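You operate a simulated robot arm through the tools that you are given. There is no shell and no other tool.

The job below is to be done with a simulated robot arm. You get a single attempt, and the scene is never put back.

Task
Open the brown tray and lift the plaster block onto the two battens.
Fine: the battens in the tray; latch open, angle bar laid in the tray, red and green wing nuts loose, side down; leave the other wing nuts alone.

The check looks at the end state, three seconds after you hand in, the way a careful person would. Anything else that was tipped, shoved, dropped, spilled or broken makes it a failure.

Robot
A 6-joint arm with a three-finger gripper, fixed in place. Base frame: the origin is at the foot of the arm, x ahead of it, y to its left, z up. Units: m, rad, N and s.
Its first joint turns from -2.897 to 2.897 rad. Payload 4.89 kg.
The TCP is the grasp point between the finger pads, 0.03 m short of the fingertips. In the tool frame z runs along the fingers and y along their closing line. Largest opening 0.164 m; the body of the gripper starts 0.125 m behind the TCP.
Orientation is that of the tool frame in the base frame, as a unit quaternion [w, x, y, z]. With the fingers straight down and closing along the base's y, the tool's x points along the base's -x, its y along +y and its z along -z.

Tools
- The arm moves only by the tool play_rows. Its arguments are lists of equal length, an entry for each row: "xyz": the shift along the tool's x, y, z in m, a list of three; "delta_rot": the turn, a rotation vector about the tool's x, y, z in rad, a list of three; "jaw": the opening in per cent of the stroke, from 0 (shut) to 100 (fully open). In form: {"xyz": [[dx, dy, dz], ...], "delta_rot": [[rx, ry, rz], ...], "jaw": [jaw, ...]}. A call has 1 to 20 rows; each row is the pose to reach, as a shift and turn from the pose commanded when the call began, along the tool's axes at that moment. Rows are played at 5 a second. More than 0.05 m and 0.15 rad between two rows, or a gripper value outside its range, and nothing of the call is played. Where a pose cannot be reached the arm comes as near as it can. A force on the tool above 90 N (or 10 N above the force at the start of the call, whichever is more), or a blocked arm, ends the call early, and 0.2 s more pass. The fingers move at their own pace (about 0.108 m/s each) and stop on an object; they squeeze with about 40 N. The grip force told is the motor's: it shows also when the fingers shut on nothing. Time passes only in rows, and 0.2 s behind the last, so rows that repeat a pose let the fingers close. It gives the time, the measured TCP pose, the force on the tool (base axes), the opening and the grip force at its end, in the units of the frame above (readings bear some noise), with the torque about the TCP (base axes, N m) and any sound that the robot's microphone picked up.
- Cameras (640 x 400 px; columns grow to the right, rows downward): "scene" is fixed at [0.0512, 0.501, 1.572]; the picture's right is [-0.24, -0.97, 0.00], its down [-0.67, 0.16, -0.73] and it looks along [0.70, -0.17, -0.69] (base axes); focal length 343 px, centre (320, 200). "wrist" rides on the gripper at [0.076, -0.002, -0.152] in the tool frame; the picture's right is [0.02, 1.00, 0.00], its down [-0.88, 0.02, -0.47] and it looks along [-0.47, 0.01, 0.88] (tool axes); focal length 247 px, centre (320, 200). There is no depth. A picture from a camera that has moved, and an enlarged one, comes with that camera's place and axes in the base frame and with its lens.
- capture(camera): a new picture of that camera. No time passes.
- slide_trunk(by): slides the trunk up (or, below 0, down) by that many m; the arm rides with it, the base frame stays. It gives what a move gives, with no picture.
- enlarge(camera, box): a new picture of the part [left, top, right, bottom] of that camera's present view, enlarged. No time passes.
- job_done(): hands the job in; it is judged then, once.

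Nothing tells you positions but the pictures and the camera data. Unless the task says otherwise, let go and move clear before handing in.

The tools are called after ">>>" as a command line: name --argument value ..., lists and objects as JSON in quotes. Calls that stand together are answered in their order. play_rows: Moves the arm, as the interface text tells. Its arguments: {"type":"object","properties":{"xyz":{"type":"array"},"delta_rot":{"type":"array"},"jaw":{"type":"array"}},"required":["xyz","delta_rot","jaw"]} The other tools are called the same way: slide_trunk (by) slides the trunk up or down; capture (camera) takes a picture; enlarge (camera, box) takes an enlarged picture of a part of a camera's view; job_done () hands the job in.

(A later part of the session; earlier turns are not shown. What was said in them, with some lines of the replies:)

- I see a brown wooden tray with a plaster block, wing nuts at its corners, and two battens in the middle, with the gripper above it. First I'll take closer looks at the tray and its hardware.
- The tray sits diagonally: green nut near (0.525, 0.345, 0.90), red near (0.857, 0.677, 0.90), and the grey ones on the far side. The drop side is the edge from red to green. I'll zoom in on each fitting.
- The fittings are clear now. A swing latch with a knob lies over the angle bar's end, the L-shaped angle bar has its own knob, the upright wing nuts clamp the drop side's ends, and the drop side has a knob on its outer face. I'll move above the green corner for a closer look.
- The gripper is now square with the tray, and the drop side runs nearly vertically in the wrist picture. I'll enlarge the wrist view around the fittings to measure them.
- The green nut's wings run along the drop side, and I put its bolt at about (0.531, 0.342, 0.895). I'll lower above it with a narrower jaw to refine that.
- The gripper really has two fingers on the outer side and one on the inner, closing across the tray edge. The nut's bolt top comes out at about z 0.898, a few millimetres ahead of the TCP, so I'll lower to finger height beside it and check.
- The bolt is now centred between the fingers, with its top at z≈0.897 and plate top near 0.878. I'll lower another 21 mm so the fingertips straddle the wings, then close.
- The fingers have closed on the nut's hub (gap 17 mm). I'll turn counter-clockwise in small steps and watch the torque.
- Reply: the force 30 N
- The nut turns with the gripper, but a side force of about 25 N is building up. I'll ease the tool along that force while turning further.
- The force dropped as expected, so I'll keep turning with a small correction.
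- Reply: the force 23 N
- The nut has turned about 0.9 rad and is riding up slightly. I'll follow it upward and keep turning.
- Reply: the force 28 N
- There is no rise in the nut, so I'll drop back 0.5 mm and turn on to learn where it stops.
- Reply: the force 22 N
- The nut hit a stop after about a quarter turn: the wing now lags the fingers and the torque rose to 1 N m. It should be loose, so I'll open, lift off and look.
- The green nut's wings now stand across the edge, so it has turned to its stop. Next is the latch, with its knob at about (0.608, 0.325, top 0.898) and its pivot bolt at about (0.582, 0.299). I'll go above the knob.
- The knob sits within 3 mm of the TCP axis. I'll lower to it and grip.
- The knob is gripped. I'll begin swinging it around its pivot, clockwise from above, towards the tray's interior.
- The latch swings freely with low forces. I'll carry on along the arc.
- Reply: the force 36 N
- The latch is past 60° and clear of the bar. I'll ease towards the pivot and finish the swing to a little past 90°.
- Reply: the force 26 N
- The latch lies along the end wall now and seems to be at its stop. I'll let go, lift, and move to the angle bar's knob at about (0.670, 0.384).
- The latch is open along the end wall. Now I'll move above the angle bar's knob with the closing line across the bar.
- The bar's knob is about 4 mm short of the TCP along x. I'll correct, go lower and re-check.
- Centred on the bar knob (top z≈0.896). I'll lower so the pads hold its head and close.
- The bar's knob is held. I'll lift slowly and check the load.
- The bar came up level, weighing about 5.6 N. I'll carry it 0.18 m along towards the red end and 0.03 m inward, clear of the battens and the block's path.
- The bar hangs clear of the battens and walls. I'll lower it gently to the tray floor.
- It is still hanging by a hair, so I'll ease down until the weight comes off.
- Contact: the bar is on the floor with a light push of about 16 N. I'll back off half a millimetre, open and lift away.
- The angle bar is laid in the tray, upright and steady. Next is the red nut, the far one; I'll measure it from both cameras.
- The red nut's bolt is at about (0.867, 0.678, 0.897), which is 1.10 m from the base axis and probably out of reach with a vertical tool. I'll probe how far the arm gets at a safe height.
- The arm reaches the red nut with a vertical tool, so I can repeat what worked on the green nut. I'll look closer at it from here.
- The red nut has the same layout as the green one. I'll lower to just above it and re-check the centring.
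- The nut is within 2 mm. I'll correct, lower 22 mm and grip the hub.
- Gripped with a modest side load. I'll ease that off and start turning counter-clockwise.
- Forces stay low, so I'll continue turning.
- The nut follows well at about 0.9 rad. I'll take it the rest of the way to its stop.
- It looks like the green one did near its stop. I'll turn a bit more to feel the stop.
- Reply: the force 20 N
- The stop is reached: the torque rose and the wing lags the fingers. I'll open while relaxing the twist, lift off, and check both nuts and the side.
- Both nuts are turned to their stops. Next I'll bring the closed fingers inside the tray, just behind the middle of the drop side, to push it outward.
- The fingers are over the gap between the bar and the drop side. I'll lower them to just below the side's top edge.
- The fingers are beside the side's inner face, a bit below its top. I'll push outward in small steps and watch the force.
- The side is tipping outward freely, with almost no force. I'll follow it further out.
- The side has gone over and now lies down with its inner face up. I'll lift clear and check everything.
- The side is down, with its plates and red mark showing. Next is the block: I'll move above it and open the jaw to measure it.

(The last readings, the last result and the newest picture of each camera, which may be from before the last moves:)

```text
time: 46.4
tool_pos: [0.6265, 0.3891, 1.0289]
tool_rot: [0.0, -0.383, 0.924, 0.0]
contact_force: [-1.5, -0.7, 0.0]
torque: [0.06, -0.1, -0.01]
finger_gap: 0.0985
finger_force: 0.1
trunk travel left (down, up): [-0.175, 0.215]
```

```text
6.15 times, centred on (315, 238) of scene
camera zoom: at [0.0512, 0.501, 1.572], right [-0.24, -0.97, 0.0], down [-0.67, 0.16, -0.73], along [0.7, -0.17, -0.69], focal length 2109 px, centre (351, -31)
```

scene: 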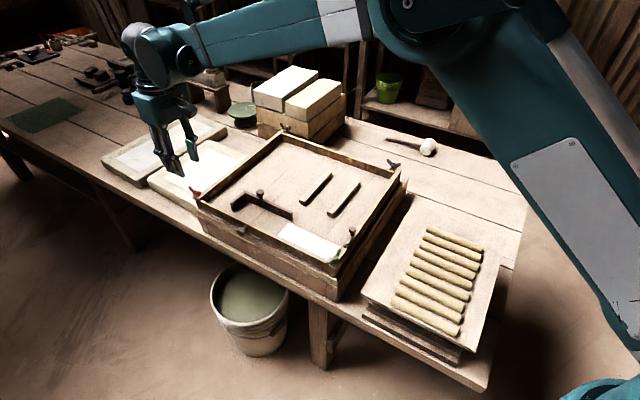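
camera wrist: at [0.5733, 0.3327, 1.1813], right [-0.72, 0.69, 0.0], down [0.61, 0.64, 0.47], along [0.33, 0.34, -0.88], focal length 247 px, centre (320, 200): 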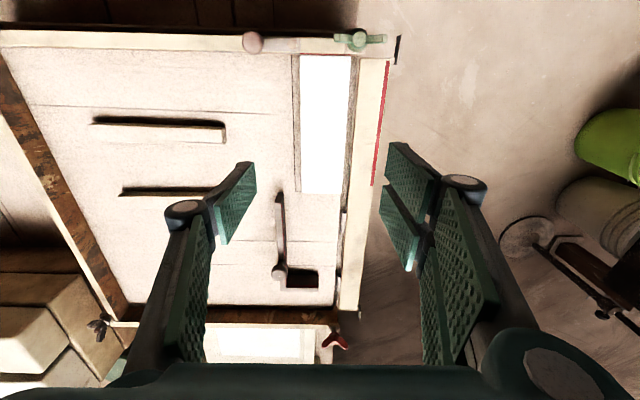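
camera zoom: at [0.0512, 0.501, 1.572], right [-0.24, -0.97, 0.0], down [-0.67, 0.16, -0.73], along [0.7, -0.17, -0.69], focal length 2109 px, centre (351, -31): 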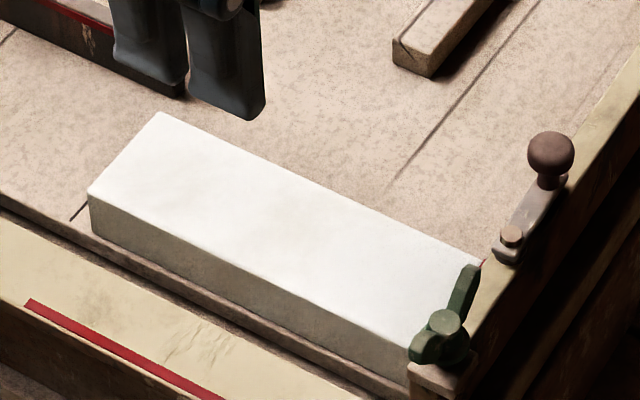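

The block measures about 166 × 56 × 26 mm with its centre at (0.624, 0.3895). I'll lower to just above it with the jaw narrowed and recheck.

>>> play_rows --xyz '[[0.001, 0.002, 0.025], [0.0018, 0.004, 0.05], [0.0018, 0.004, 0.075], [0.0018, 0.004, 0.095], [0.0018, 0.004, 0.095]]' --delta_rot '[[0, 0, 0], [0, 0, 0], [0, 0, 0], [0, 0, 0], [0, 0, 0]]' --jaw '[55, 50, 45, 43, 43]'

>>> capture --camera "wrist"

>>> enlarge --camera "wrist" --box '[220, 90, 420, 260]'

>>> enlarge --camera "scene" --box '[265, 205, 365, 270]'

```text
time: 47.6
tool_pos: [0.6257, 0.391, 0.9319]
tool_rot: [0.0, -0.383, 0.924, 0.0]
contact_force: [0.9, -0.8, -1.0]
torque: [-0.04, 0.02, -0.02]
finger_gap: 0.0707
finger_force: 0.1
trunk travel left (down, up): [-0.175, 0.215]
```

```text
taken
camera wrist: at [0.5709, 0.3341, 1.0847], right [-0.72, 0.69, 0.0], down [0.61, 0.64, 0.47], along [0.33, 0.34, -0.88], focal length 247 px, centre (320, 200)
```

wrist: 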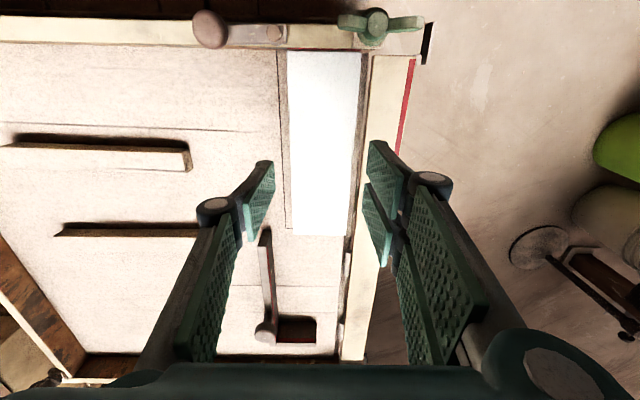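

```text
2.35 times, centred on (320, 175) of wrist
camera zoom: at [0.5709, 0.3341, 1.0847], right [-0.72, 0.69, 0.0], down [0.61, 0.64, 0.47], along [0.33, 0.34, -0.88], focal length 581 px, centre (320, 259)
```

zoom: 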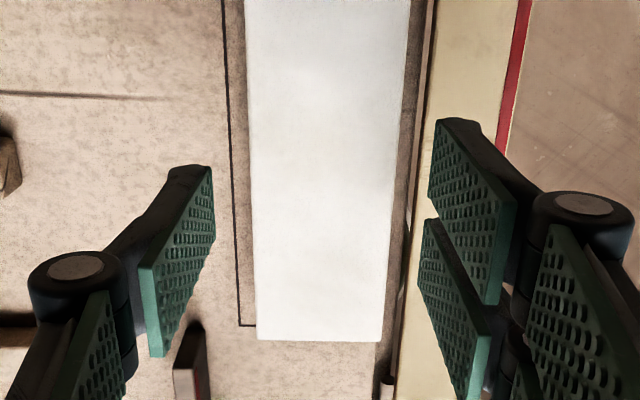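

```text
6.15 times, centred on (315, 238) of scene
camera zoom: at [0.0512, 0.501, 1.572], right [-0.24, -0.97, 0.0], down [-0.67, 0.16, -0.73], along [0.7, -0.17, -0.69], focal length 2109 px, centre (351, -31)
```

zoom: 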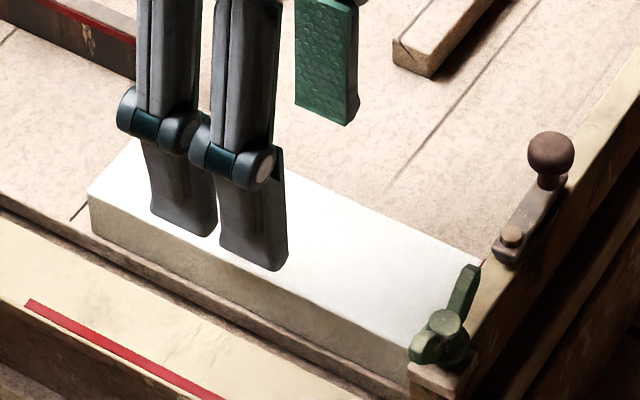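

Aligned to within 2 mm. I'll lower the fingertips beside the block in steps, keeping above the lowered side.

>>> play_rows --xyz '[[0, 0.0015, 0.02], [0, 0.0015, 0.035], [0, 0.0015, 0.045], [0, 0.0015, 0.051], [0, 0.0015, 0.051]]' --delta_rot '[[0, 0, 0], [0, 0, 0], [0, 0, 0], [0, 0, 0], [0, 0, 0]]' --jaw '[43, 42, 42, 42, 42]'

>>> enlarge --camera "wrist" --box '[220, 90, 420, 260]'

>>> enlarge --camera "scene" --box '[265, 205, 365, 270]'

```text
time: 48.8
tool_pos: [0.6227, 0.3909, 0.8809]
tool_rot: [0.0, -0.383, 0.924, 0.001]
contact_force: [0.3, -0.4, 0.9]
torque: [-0.02, 0.02, 0.01]
finger_gap: 0.0688
finger_force: 0.0
trunk travel left (down, up): [-0.175, 0.215]
```

```text
2.35 times, centred on (320, 175) of wrist
camera zoom: at [0.5691, 0.3344, 1.0343], right [-0.72, 0.69, 0.0], down [0.61, 0.64, 0.47], along [0.33, 0.34, -0.88], focal length 581 px, centre (320, 259)
```

zoom: 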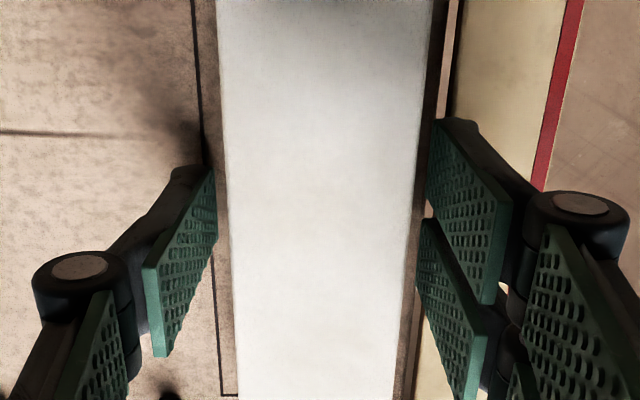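

```text
6.15 times, centred on (315, 238) of scene
camera zoom: at [0.0512, 0.501, 1.572], right [-0.24, -0.97, 0.0], down [-0.67, 0.16, -0.73], along [0.7, -0.17, -0.69], focal length 2109 px, centre (351, -31)
```

zoom: 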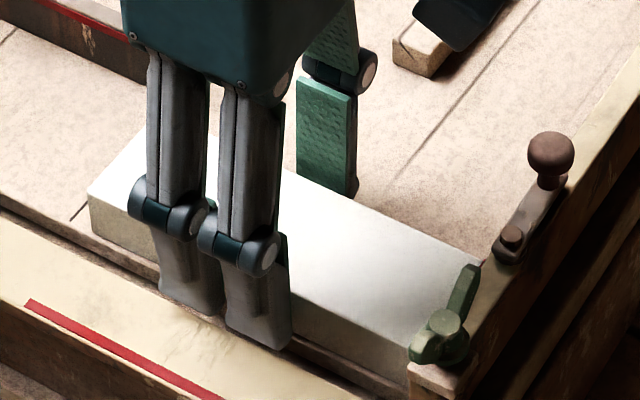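

The fingers straddle the block without contact. I'll close on it.

>>> play_rows --xyz '[[0, 0, 0], [0, 0, 0], [0, 0, 0], [0, 0, 0]]' --delta_rot '[[0, 0, 0], [0, 0, 0], [0, 0, 0], [0, 0, 0]]' --jaw '[38, 34, 25, 20]'

>>> enlarge --camera "wrist" --box '[220, 90, 420, 260]'

>>> enlarge --camera "scene" --box '[265, 205, 365, 270]'

```text
time: 49.8
tool_pos: [0.6228, 0.3915, 0.8814]
tool_rot: [0.001, -0.383, 0.924, 0.0]
contact_force: [-0.3, -0.4, 0.8]
torque: [-0.06, -0.05, 0.01]
finger_gap: 0.0561
finger_force: 40.5
trunk travel left (down, up): [-0.175, 0.215]
```

```text
2.35 times, centred on (320, 175) of wrist
camera zoom: at [0.5692, 0.3344, 1.0344], right [-0.72, 0.69, 0.0], down [0.61, 0.64, 0.47], along [0.33, 0.34, -0.88], focal length 581 px, centre (320, 259)
```

zoom: 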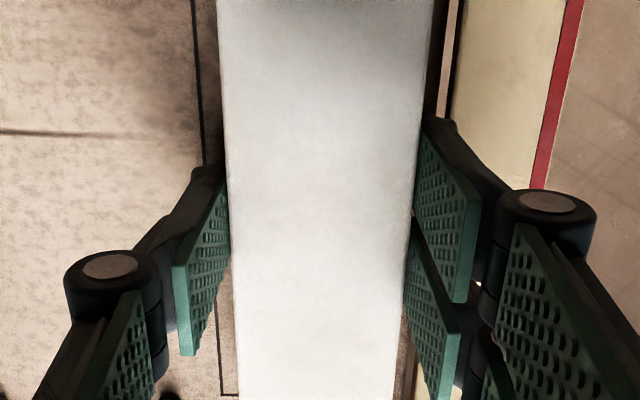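

```text
6.15 times, centred on (315, 238) of scene
camera zoom: at [0.0512, 0.501, 1.572], right [-0.24, -0.97, 0.0], down [-0.67, 0.16, -0.73], along [0.7, -0.17, -0.69], focal length 2109 px, centre (351, -31)
```

zoom: 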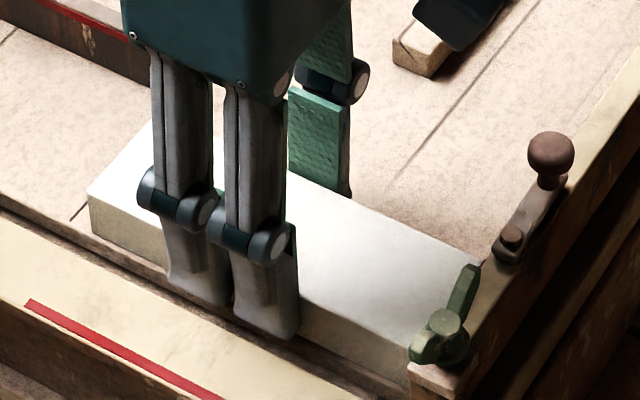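

The block is held at 56 mm. I'll lift a few millimetres first and check the load.

>>> play_rows --xyz '[[0, 0, -0.002], [0, 0, -0.004], [0, 0, -0.007], [-0.002, 0, -0.01]]' --delta_rot '[[0, 0, 0], [0, 0, 0], [0, 0, 0], [0, 0, 0]]' --jaw '[20, 20, 20, 20]'

>>> enlarge --camera "scene" --box '[265, 205, 365, 270]'

```text
time: 50.8
tool_pos: [0.6236, 0.3923, 0.8909]
tool_rot: [0.0, -0.383, 0.924, -0.001]
contact_force: [-1.0, -0.7, -3.6]
torque: [-0.02, -0.03, -0.01]
finger_gap: 0.0557
finger_force: 39.9
trunk travel left (down, up): [-0.175, 0.215]
```

```text
6.15 times, centred on (315, 238) of scene
camera zoom: at [0.0512, 0.501, 1.572], right [-0.24, -0.97, 0.0], down [-0.67, 0.16, -0.73], along [0.7, -0.17, -0.69], focal length 2109 px, centre (351, -31)
```

zoom: 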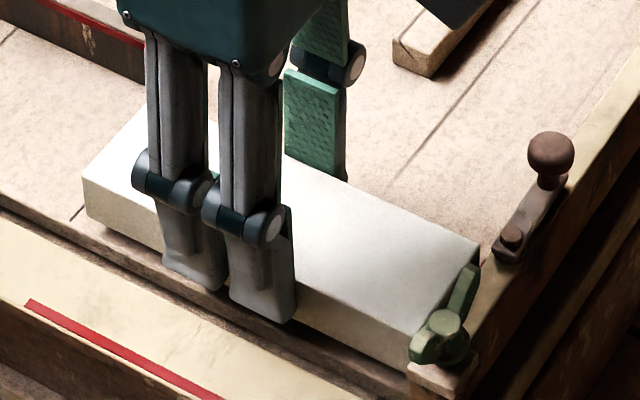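

The block is up 10 mm, level and light at about 3.6 N. I'll ease it away from the green nut while lifting, then carry it over the battens.

>>> play_rows --xyz '[[-0.012, 0, -0.01], [-0.024, 0, -0.025], [-0.03, -0.002, -0.045], [-0.035, -0.012, -0.065], [-0.04, -0.03, -0.08], [-0.044, -0.06, -0.08], [-0.048, -0.09, -0.08], [-0.052, -0.12, -0.08], [-0.056, -0.15, -0.08], [-0.056, -0.178, -0.08], [-0.056, -0.2, -0.08], [-0.056, -0.212, -0.08], [-0.056, -0.212, -0.08]]' --delta_rot '[[0, 0, 0], [0, 0, 0], [0, 0, 0], [0, 0, 0], [0, 0, 0], [0, 0, 0], [0, 0, 0], [0, 0, 0], [0, 0, 0], [0, 0, 0], [0, 0, 0], [0, 0, 0], [0, 0, 0]]' --jaw '[20, 20, 20, 20, 20, 20, 20, 20, 20, 20, 20, 20, 20]'

>>> enlarge --camera "scene" --box '[240, 130, 400, 230]'

>>> capture --camera "wrist"

```text
time: 53.6
tool_pos: [0.8145, 0.2835, 0.9695]
tool_rot: [-0.001, -0.383, 0.924, 0.001]
contact_force: [0.6, 0.4, -4.1]
torque: [0.0, 0.0, 0.0]
finger_gap: 0.0561
finger_force: 39.7
trunk travel left (down, up): [-0.175, 0.215]
```

```text
4.00 times, centred on (320, 180) of scene
camera zoom: at [0.0512, 0.501, 1.572], right [-0.24, -0.97, 0.0], down [-0.67, 0.16, -0.73], along [0.7, -0.17, -0.69], focal length 1371 px, centre (320, 280)
```

zoom: 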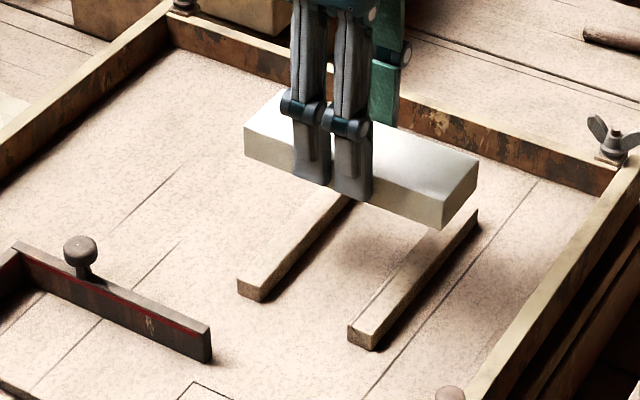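

```text
taken
camera wrist: at [0.7608, 0.2269, 1.1236], right [-0.72, 0.69, 0.0], down [0.61, 0.64, 0.47], along [0.33, 0.34, -0.88], focal length 247 px, centre (320, 200)
```

wrist: 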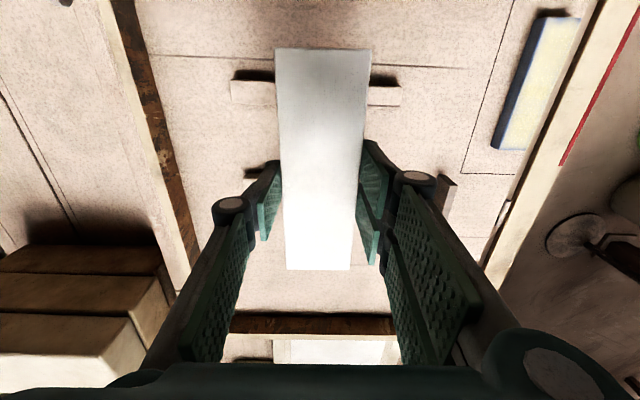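

The block is over the battens, but the wrist view shows something yellowish with a blue edge where it stood. I'll look at that before going on.

>>> enlarge --camera "wrist" --box '[460, 0, 620, 180]'

>>> enlarge --camera "scene" --box '[250, 200, 370, 280]'

>>> enlarge --camera "scene" --box '[180, 120, 420, 310]'

```text
2.22 times, centred on (540, 90) of wrist
camera zoom: at [0.7608, 0.2269, 1.1236], right [-0.72, 0.69, 0.0], down [0.61, 0.64, 0.47], along [0.33, 0.34, -0.88], focal length 549 px, centre (-169, 444)
```

zoom: 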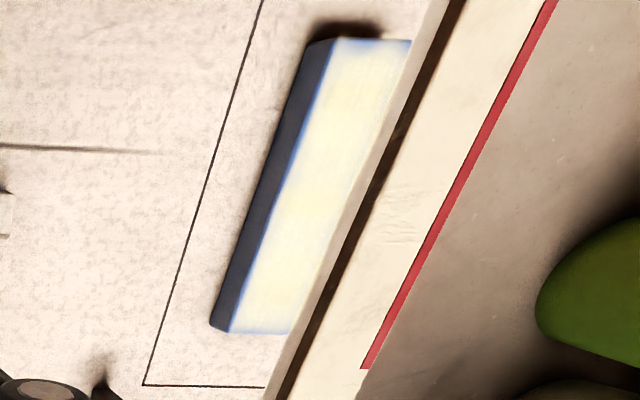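

```text
5.00 times, centred on (310, 240) of scene
camera zoom: at [0.0512, 0.501, 1.572], right [-0.24, -0.97, 0.0], down [-0.67, 0.16, -0.73], along [0.7, -0.17, -0.69], focal length 1714 px, centre (370, 0)
```

zoom: 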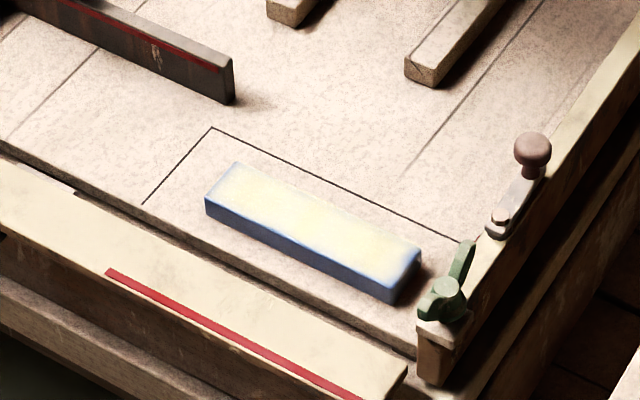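

```text
2.11 times, centred on (300, 215) of scene
camera zoom: at [0.0512, 0.501, 1.572], right [-0.24, -0.97, 0.0], down [-0.67, 0.16, -0.73], along [0.7, -0.17, -0.69], focal length 722 px, centre (362, 168)
```

zoom: 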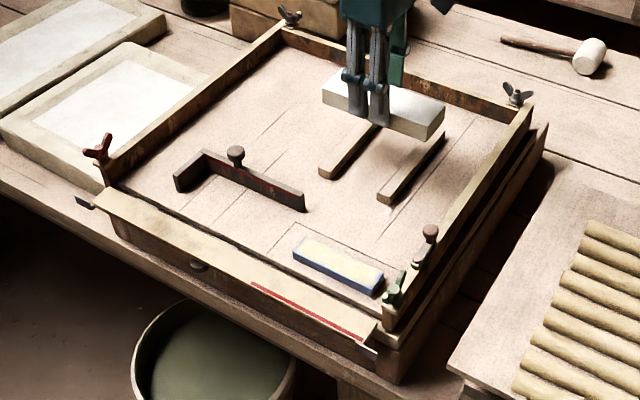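

That is evidently the former the plaster was cast over, undisturbed in place, and the block is centred over both battens. I'll lower most of the way first.

>>> play_rows --xyz '[[0, 0, 0.015], [0, 0, 0.03], [0, 0, 0.045], [0, 0, 0.055], [0, 0, 0.062], [0, 0, 0.064]]' --delta_rot '[[0, 0, 0], [0, 0, 0], [0, 0, 0], [0, 0, 0], [0, 0, 0], [0, 0, 0]]' --jaw '[20, 20, 20, 20, 20, 20]'

>>> enlarge --camera "scene" --box '[280, 140, 380, 210]'

>>> enlarge --camera "wrist" --box '[200, 0, 440, 280]'

```text
time: 55.0
tool_pos: [0.8126, 0.2835, 0.9051]
tool_rot: [0.001, -0.383, 0.924, 0.0]
contact_force: [0.0, 0.4, -4.2]
torque: [0.0, -0.01, 0.02]
finger_gap: 0.0559
finger_force: 40.0
trunk travel left (down, up): [-0.175, 0.215]
```

```text
5.71 times, centred on (330, 175) of scene
camera zoom: at [0.0512, 0.501, 1.572], right [-0.24, -0.97, 0.0], down [-0.67, 0.16, -0.73], along [0.7, -0.17, -0.69], focal length 1958 px, centre (263, 343)
```

zoom: 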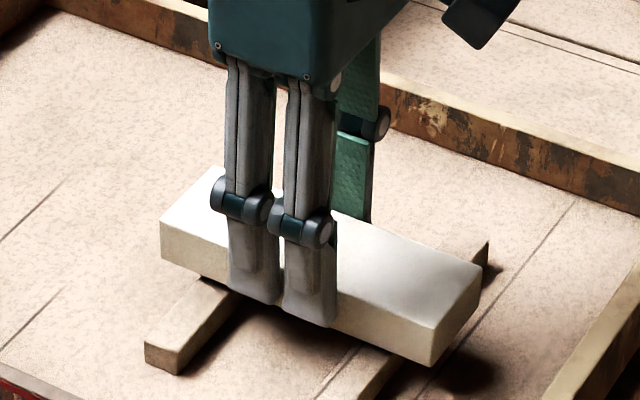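

```text
1.43 times, centred on (320, 140) of wrist
camera zoom: at [0.7597, 0.2262, 1.0594], right [-0.72, 0.69, 0.0], down [0.61, 0.64, 0.47], along [0.33, 0.34, -0.88], focal length 353 px, centre (320, 286)
```

zoom: 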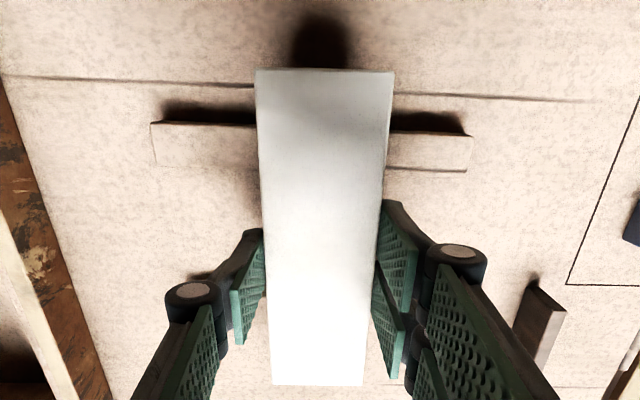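

Well aligned across both battens, with a few millimetres to go. I'll ease down.

>>> play_rows --xyz '[[0, 0, 0.001], [0, 0, 0.002], [0, 0, 0.003], [0, 0, 0.004]]' --delta_rot '[[0, 0, 0], [0, 0, 0], [0, 0, 0], [0, 0, 0]]' --jaw '[20, 20, 20, 20]'

```text
time: 56.0
tool_pos: [0.8126, 0.2827, 0.9029]
tool_rot: [0.0, -0.383, 0.924, 0.0]
contact_force: [-0.6, -1.1, -4.7]
torque: [0.01, 0.05, 0.0]
finger_gap: 0.0561
finger_force: 40.6
trunk travel left (down, up): [-0.175, 0.215]
```

Still hanging; I'll go on down in half-millimetre steps.

>>> play_rows --xyz '[[0, 0, 0.0007], [0, 0, 0.0014], [0, 0, 0.002]]' --delta_rot '[[0, 0, 0], [0, 0, 0], [0, 0, 0]]' --jaw '[20, 20, 20]'

```text
time: 56.8
tool_pos: [0.8133, 0.2831, 0.9011]
tool_rot: [0.0, -0.381, 0.924, -0.001]
contact_force: [-1.1, -0.8, -4.1]
torque: [0.02, -0.01, 0.0]
finger_gap: 0.0561
finger_force: 40.0
trunk travel left (down, up): [-0.175, 0.215]
```

>>> play_rows --xyz '[[0, 0, 0.0005], [0, 0, 0.001], [0, 0, 0.0015]]' --delta_rot '[[0, 0, 0], [0, 0, 0], [0, 0, 0]]' --jaw '[20, 20, 20]'

>>> enlarge --camera "scene" --box '[280, 150, 380, 220]'

```text
time: 57.6
tool_pos: [0.8125, 0.2833, 0.8993]
tool_rot: [0.0, -0.383, 0.924, 0.001]
contact_force: [-0.4, 1.0, -4.1]
torque: [0.05, -0.04, -0.02]
finger_gap: 0.0559
finger_force: 39.6
trunk travel left (down, up): [-0.175, 0.215]
```

```text
5.71 times, centred on (330, 185) of scene
camera zoom: at [0.0512, 0.501, 1.572], right [-0.24, -0.97, 0.0], down [-0.67, 0.16, -0.73], along [0.7, -0.17, -0.69], focal length 1958 px, centre (263, 286)
```

zoom: 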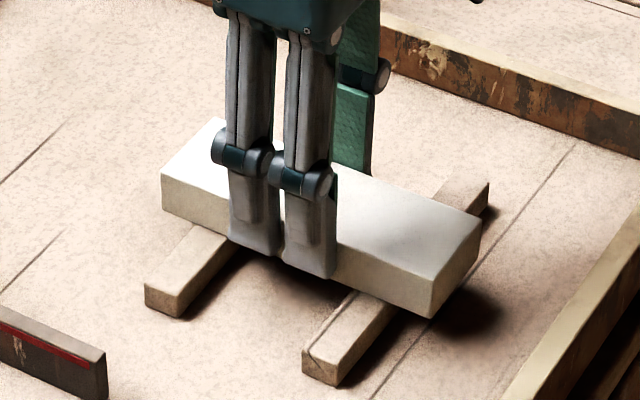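

The block is just above the battens and still carries its own weight. I'll continue down gently.

>>> play_rows --xyz '[[0, 0, 0.0005], [0, 0, 0.001], [0, 0, 0.0015]]' --delta_rot '[[0, 0, 0], [0, 0, 0], [0, 0, 0]]' --jaw '[20, 20, 20]'

```text
time: 58.4
tool_pos: [0.8146, 0.2827, 0.8984]
tool_rot: [0.001, -0.382, 0.924, 0.001]
contact_force: [-0.3, -0.1, 15.3]
torque: [-0.12, 0.08, 0.05]
finger_gap: 0.056
finger_force: 39.4
trunk travel left (down, up): [-0.175, 0.215]
```

Contact with the battens. I'll back off half a millimetre and open evenly, then rise straight up.

>>> play_rows --xyz '[[0, 0, -0.0005], [0, 0, -0.0006], [0, 0, -0.0006], [0, 0, -0.0006], [0, 0, -0.0006], [0, 0, -0.0006]]' --delta_rot '[[0, 0, 0], [0, 0, 0], [0, 0, 0], [0, 0, 0], [0, 0, 0], [0, 0, 0]]' --jaw '[20, 32, 36, 40, 44, 48]'

>>> enlarge --camera "scene" --box '[280, 150, 380, 220]'

>>> enlarge --camera "wrist" --box '[200, 0, 440, 280]'

```text
time: 59.8
tool_pos: [0.8145, 0.2841, 0.8998]
tool_rot: [0.0, -0.382, 0.924, 0.001]
contact_force: [-0.2, -0.8, 0.1]
torque: [0.05, -0.04, -0.01]
finger_gap: 0.0785
finger_force: 0.1
trunk travel left (down, up): [-0.175, 0.215]
```

```text
5.71 times, centred on (330, 185) of scene
camera zoom: at [0.0512, 0.501, 1.572], right [-0.24, -0.97, 0.0], down [-0.67, 0.16, -0.73], along [0.7, -0.17, -0.69], focal length 1958 px, centre (263, 286)
```

zoom: 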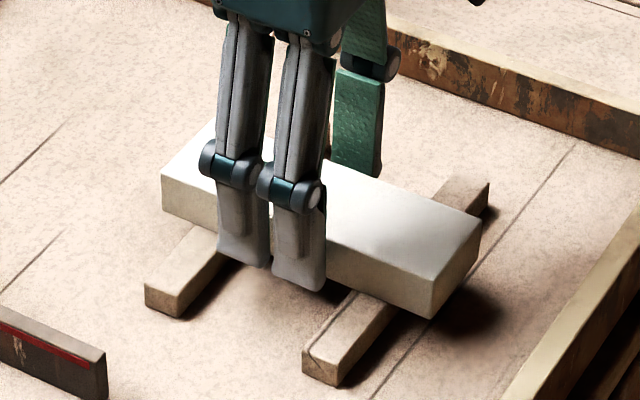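

```text
1.43 times, centred on (320, 140) of wrist
camera zoom: at [0.7598, 0.2259, 1.0518], right [-0.72, 0.69, 0.0], down [0.61, 0.64, 0.47], along [0.33, 0.34, -0.88], focal length 353 px, centre (320, 286)
```

zoom: 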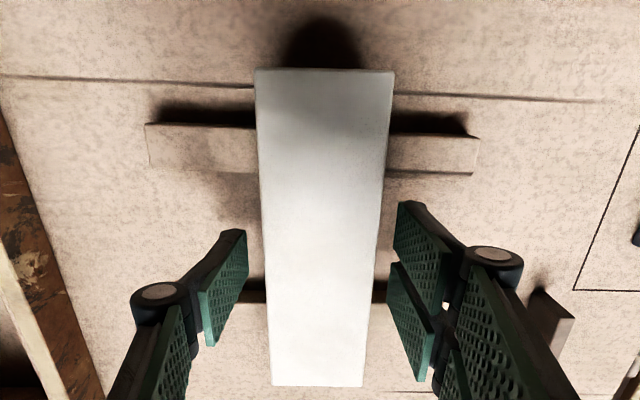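

The block rests free on both battens with the fingers clear on each side. I'll rise straight up and retreat, then inspect the whole scene.

>>> play_rows --xyz '[[0, 0, -0.02], [0, 0, -0.05], [0, 0, -0.09], [0, 0, -0.13], [0, 0, -0.17], [0.04, 0, -0.2], [0.08, 0, -0.22], [0.12, 0, -0.24], [0.16, 0, -0.25], [0.2, 0, -0.25]]' --delta_rot '[[0, 0, 0], [0, 0, 0], [0, 0, 0], [0, 0, 0], [0, 0, 0], [0, 0, 0], [0, 0, 0], [0, 0, 0], [0, 0, 0], [0, 0, 0]]' --jaw '[48, 48, 48, 48, 48, 48, 48, 48, 48, 48]'

>>> capture --camera "scene"

>>> enlarge --camera "scene" --box '[180, 120, 420, 310]'

>>> capture --camera "wrist"

```text
time: 62.0
tool_pos: [0.6716, 0.1394, 1.1487]
tool_rot: [0.0, -0.383, 0.924, -0.001]
contact_force: [1.4, 0.9, 0.1]
torque: [-0.1, 0.18, -0.05]
finger_gap: 0.0786
finger_force: 0.0
trunk travel left (down, up): [-0.175, 0.215]
```

```text
taken
```

scene: 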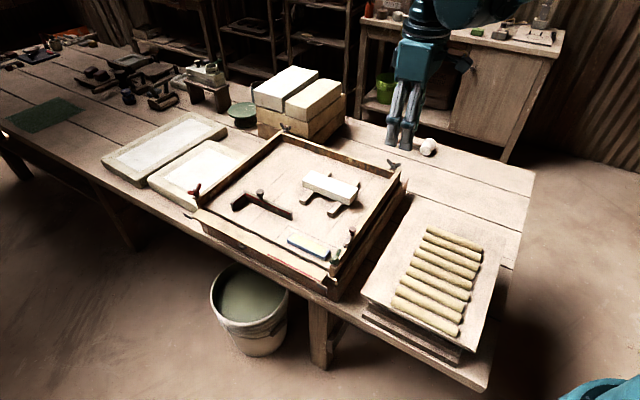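

```text
2.11 times, centred on (300, 215) of scene
camera zoom: at [0.0512, 0.501, 1.572], right [-0.24, -0.97, 0.0], down [-0.67, 0.16, -0.73], along [0.7, -0.17, -0.69], focal length 722 px, centre (362, 168)
```

zoom: 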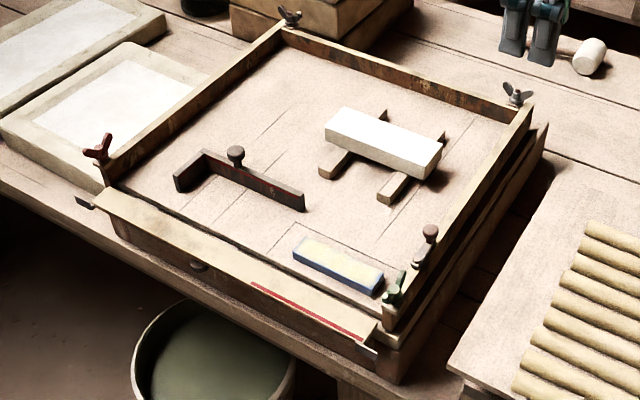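

```text
taken
camera wrist: at [0.6174, 0.0831, 1.3029], right [-0.72, 0.69, 0.0], down [0.61, 0.64, 0.47], along [0.33, 0.34, -0.88], focal length 247 px, centre (320, 200)
```

wrist: 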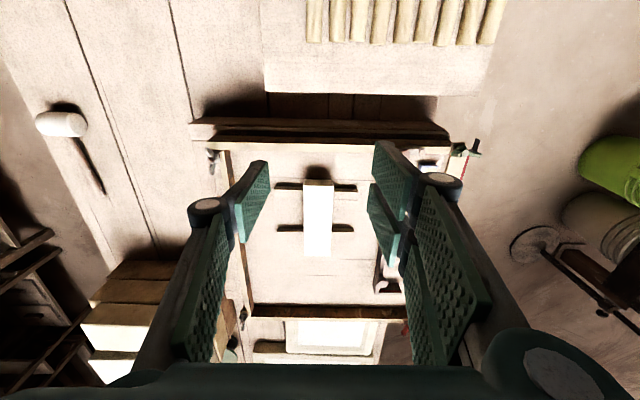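

Everything looks in place. I'll make a last close check of the block, side, latch and nuts before handing in.

>>> enlarge --camera "scene" --box '[280, 150, 380, 220]'

>>> enlarge --camera "scene" --box '[270, 215, 370, 285]'

>>> enlarge --camera "scene" --box '[180, 170, 280, 250]'

```text
5.71 times, centred on (330, 185) of scene
camera zoom: at [0.0512, 0.501, 1.572], right [-0.24, -0.97, 0.0], down [-0.67, 0.16, -0.73], along [0.7, -0.17, -0.69], focal length 1958 px, centre (263, 286)
```

zoom: 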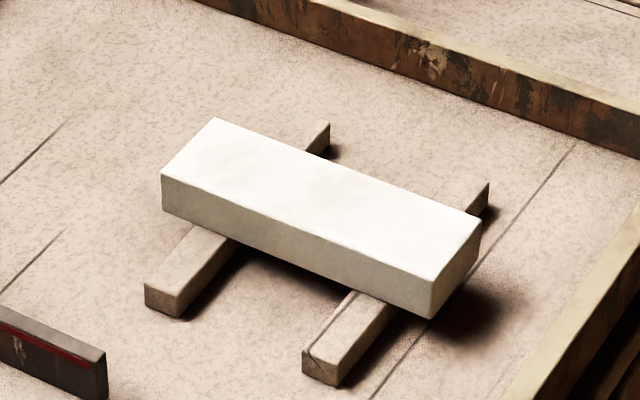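

```text
5.71 times, centred on (320, 250) of scene
camera zoom: at [0.0512, 0.501, 1.572], right [-0.24, -0.97, 0.0], down [-0.67, 0.16, -0.73], along [0.7, -0.17, -0.69], focal length 1958 px, centre (320, -86)
```

zoom: 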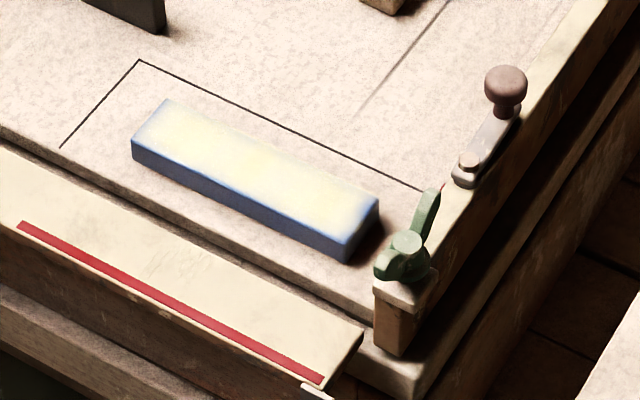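

```text
5.00 times, centred on (230, 210) of scene
camera zoom: at [0.0512, 0.501, 1.572], right [-0.24, -0.97, 0.0], down [-0.67, 0.16, -0.73], along [0.7, -0.17, -0.69], focal length 1714 px, centre (770, 150)
```

zoom: 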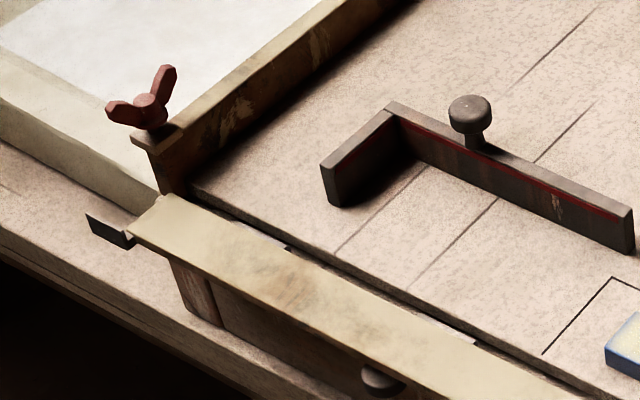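

The block sits squarely on both battens, and the angle bar lies in the tray. The latch is open, the red and green nuts are loose, the side is down, and nothing else looks disturbed. The arm is clear, so I'm handing in.

>>> job_done

```text
The job is handed in.
```

I opened the tray and set the plaster block on the two battens; the job is handed in. I don't have the check's verdict yet.

- **Block:** it sits level across both battens, centred between them.
- **Latch:** swung open about 90° and lying along the end wall.
- **Angle bar:** lifted out by its knob and stood on the tray floor, clear of the battens.
- **Wing nuts:** red and green turned a quarter turn to their stops. I did not touch the grey ones.
- **Side:** down, lying flat outward with its inner face up. I started it with a push from inside and it fell the rest of the way on its hinge.

Lifting the block uncovered a blue-edged, yellow-topped piece on the tray floor. I took it to be the form the plaster was cast over and left it where it was. In the last pictures nothing else looked moved or tipped.
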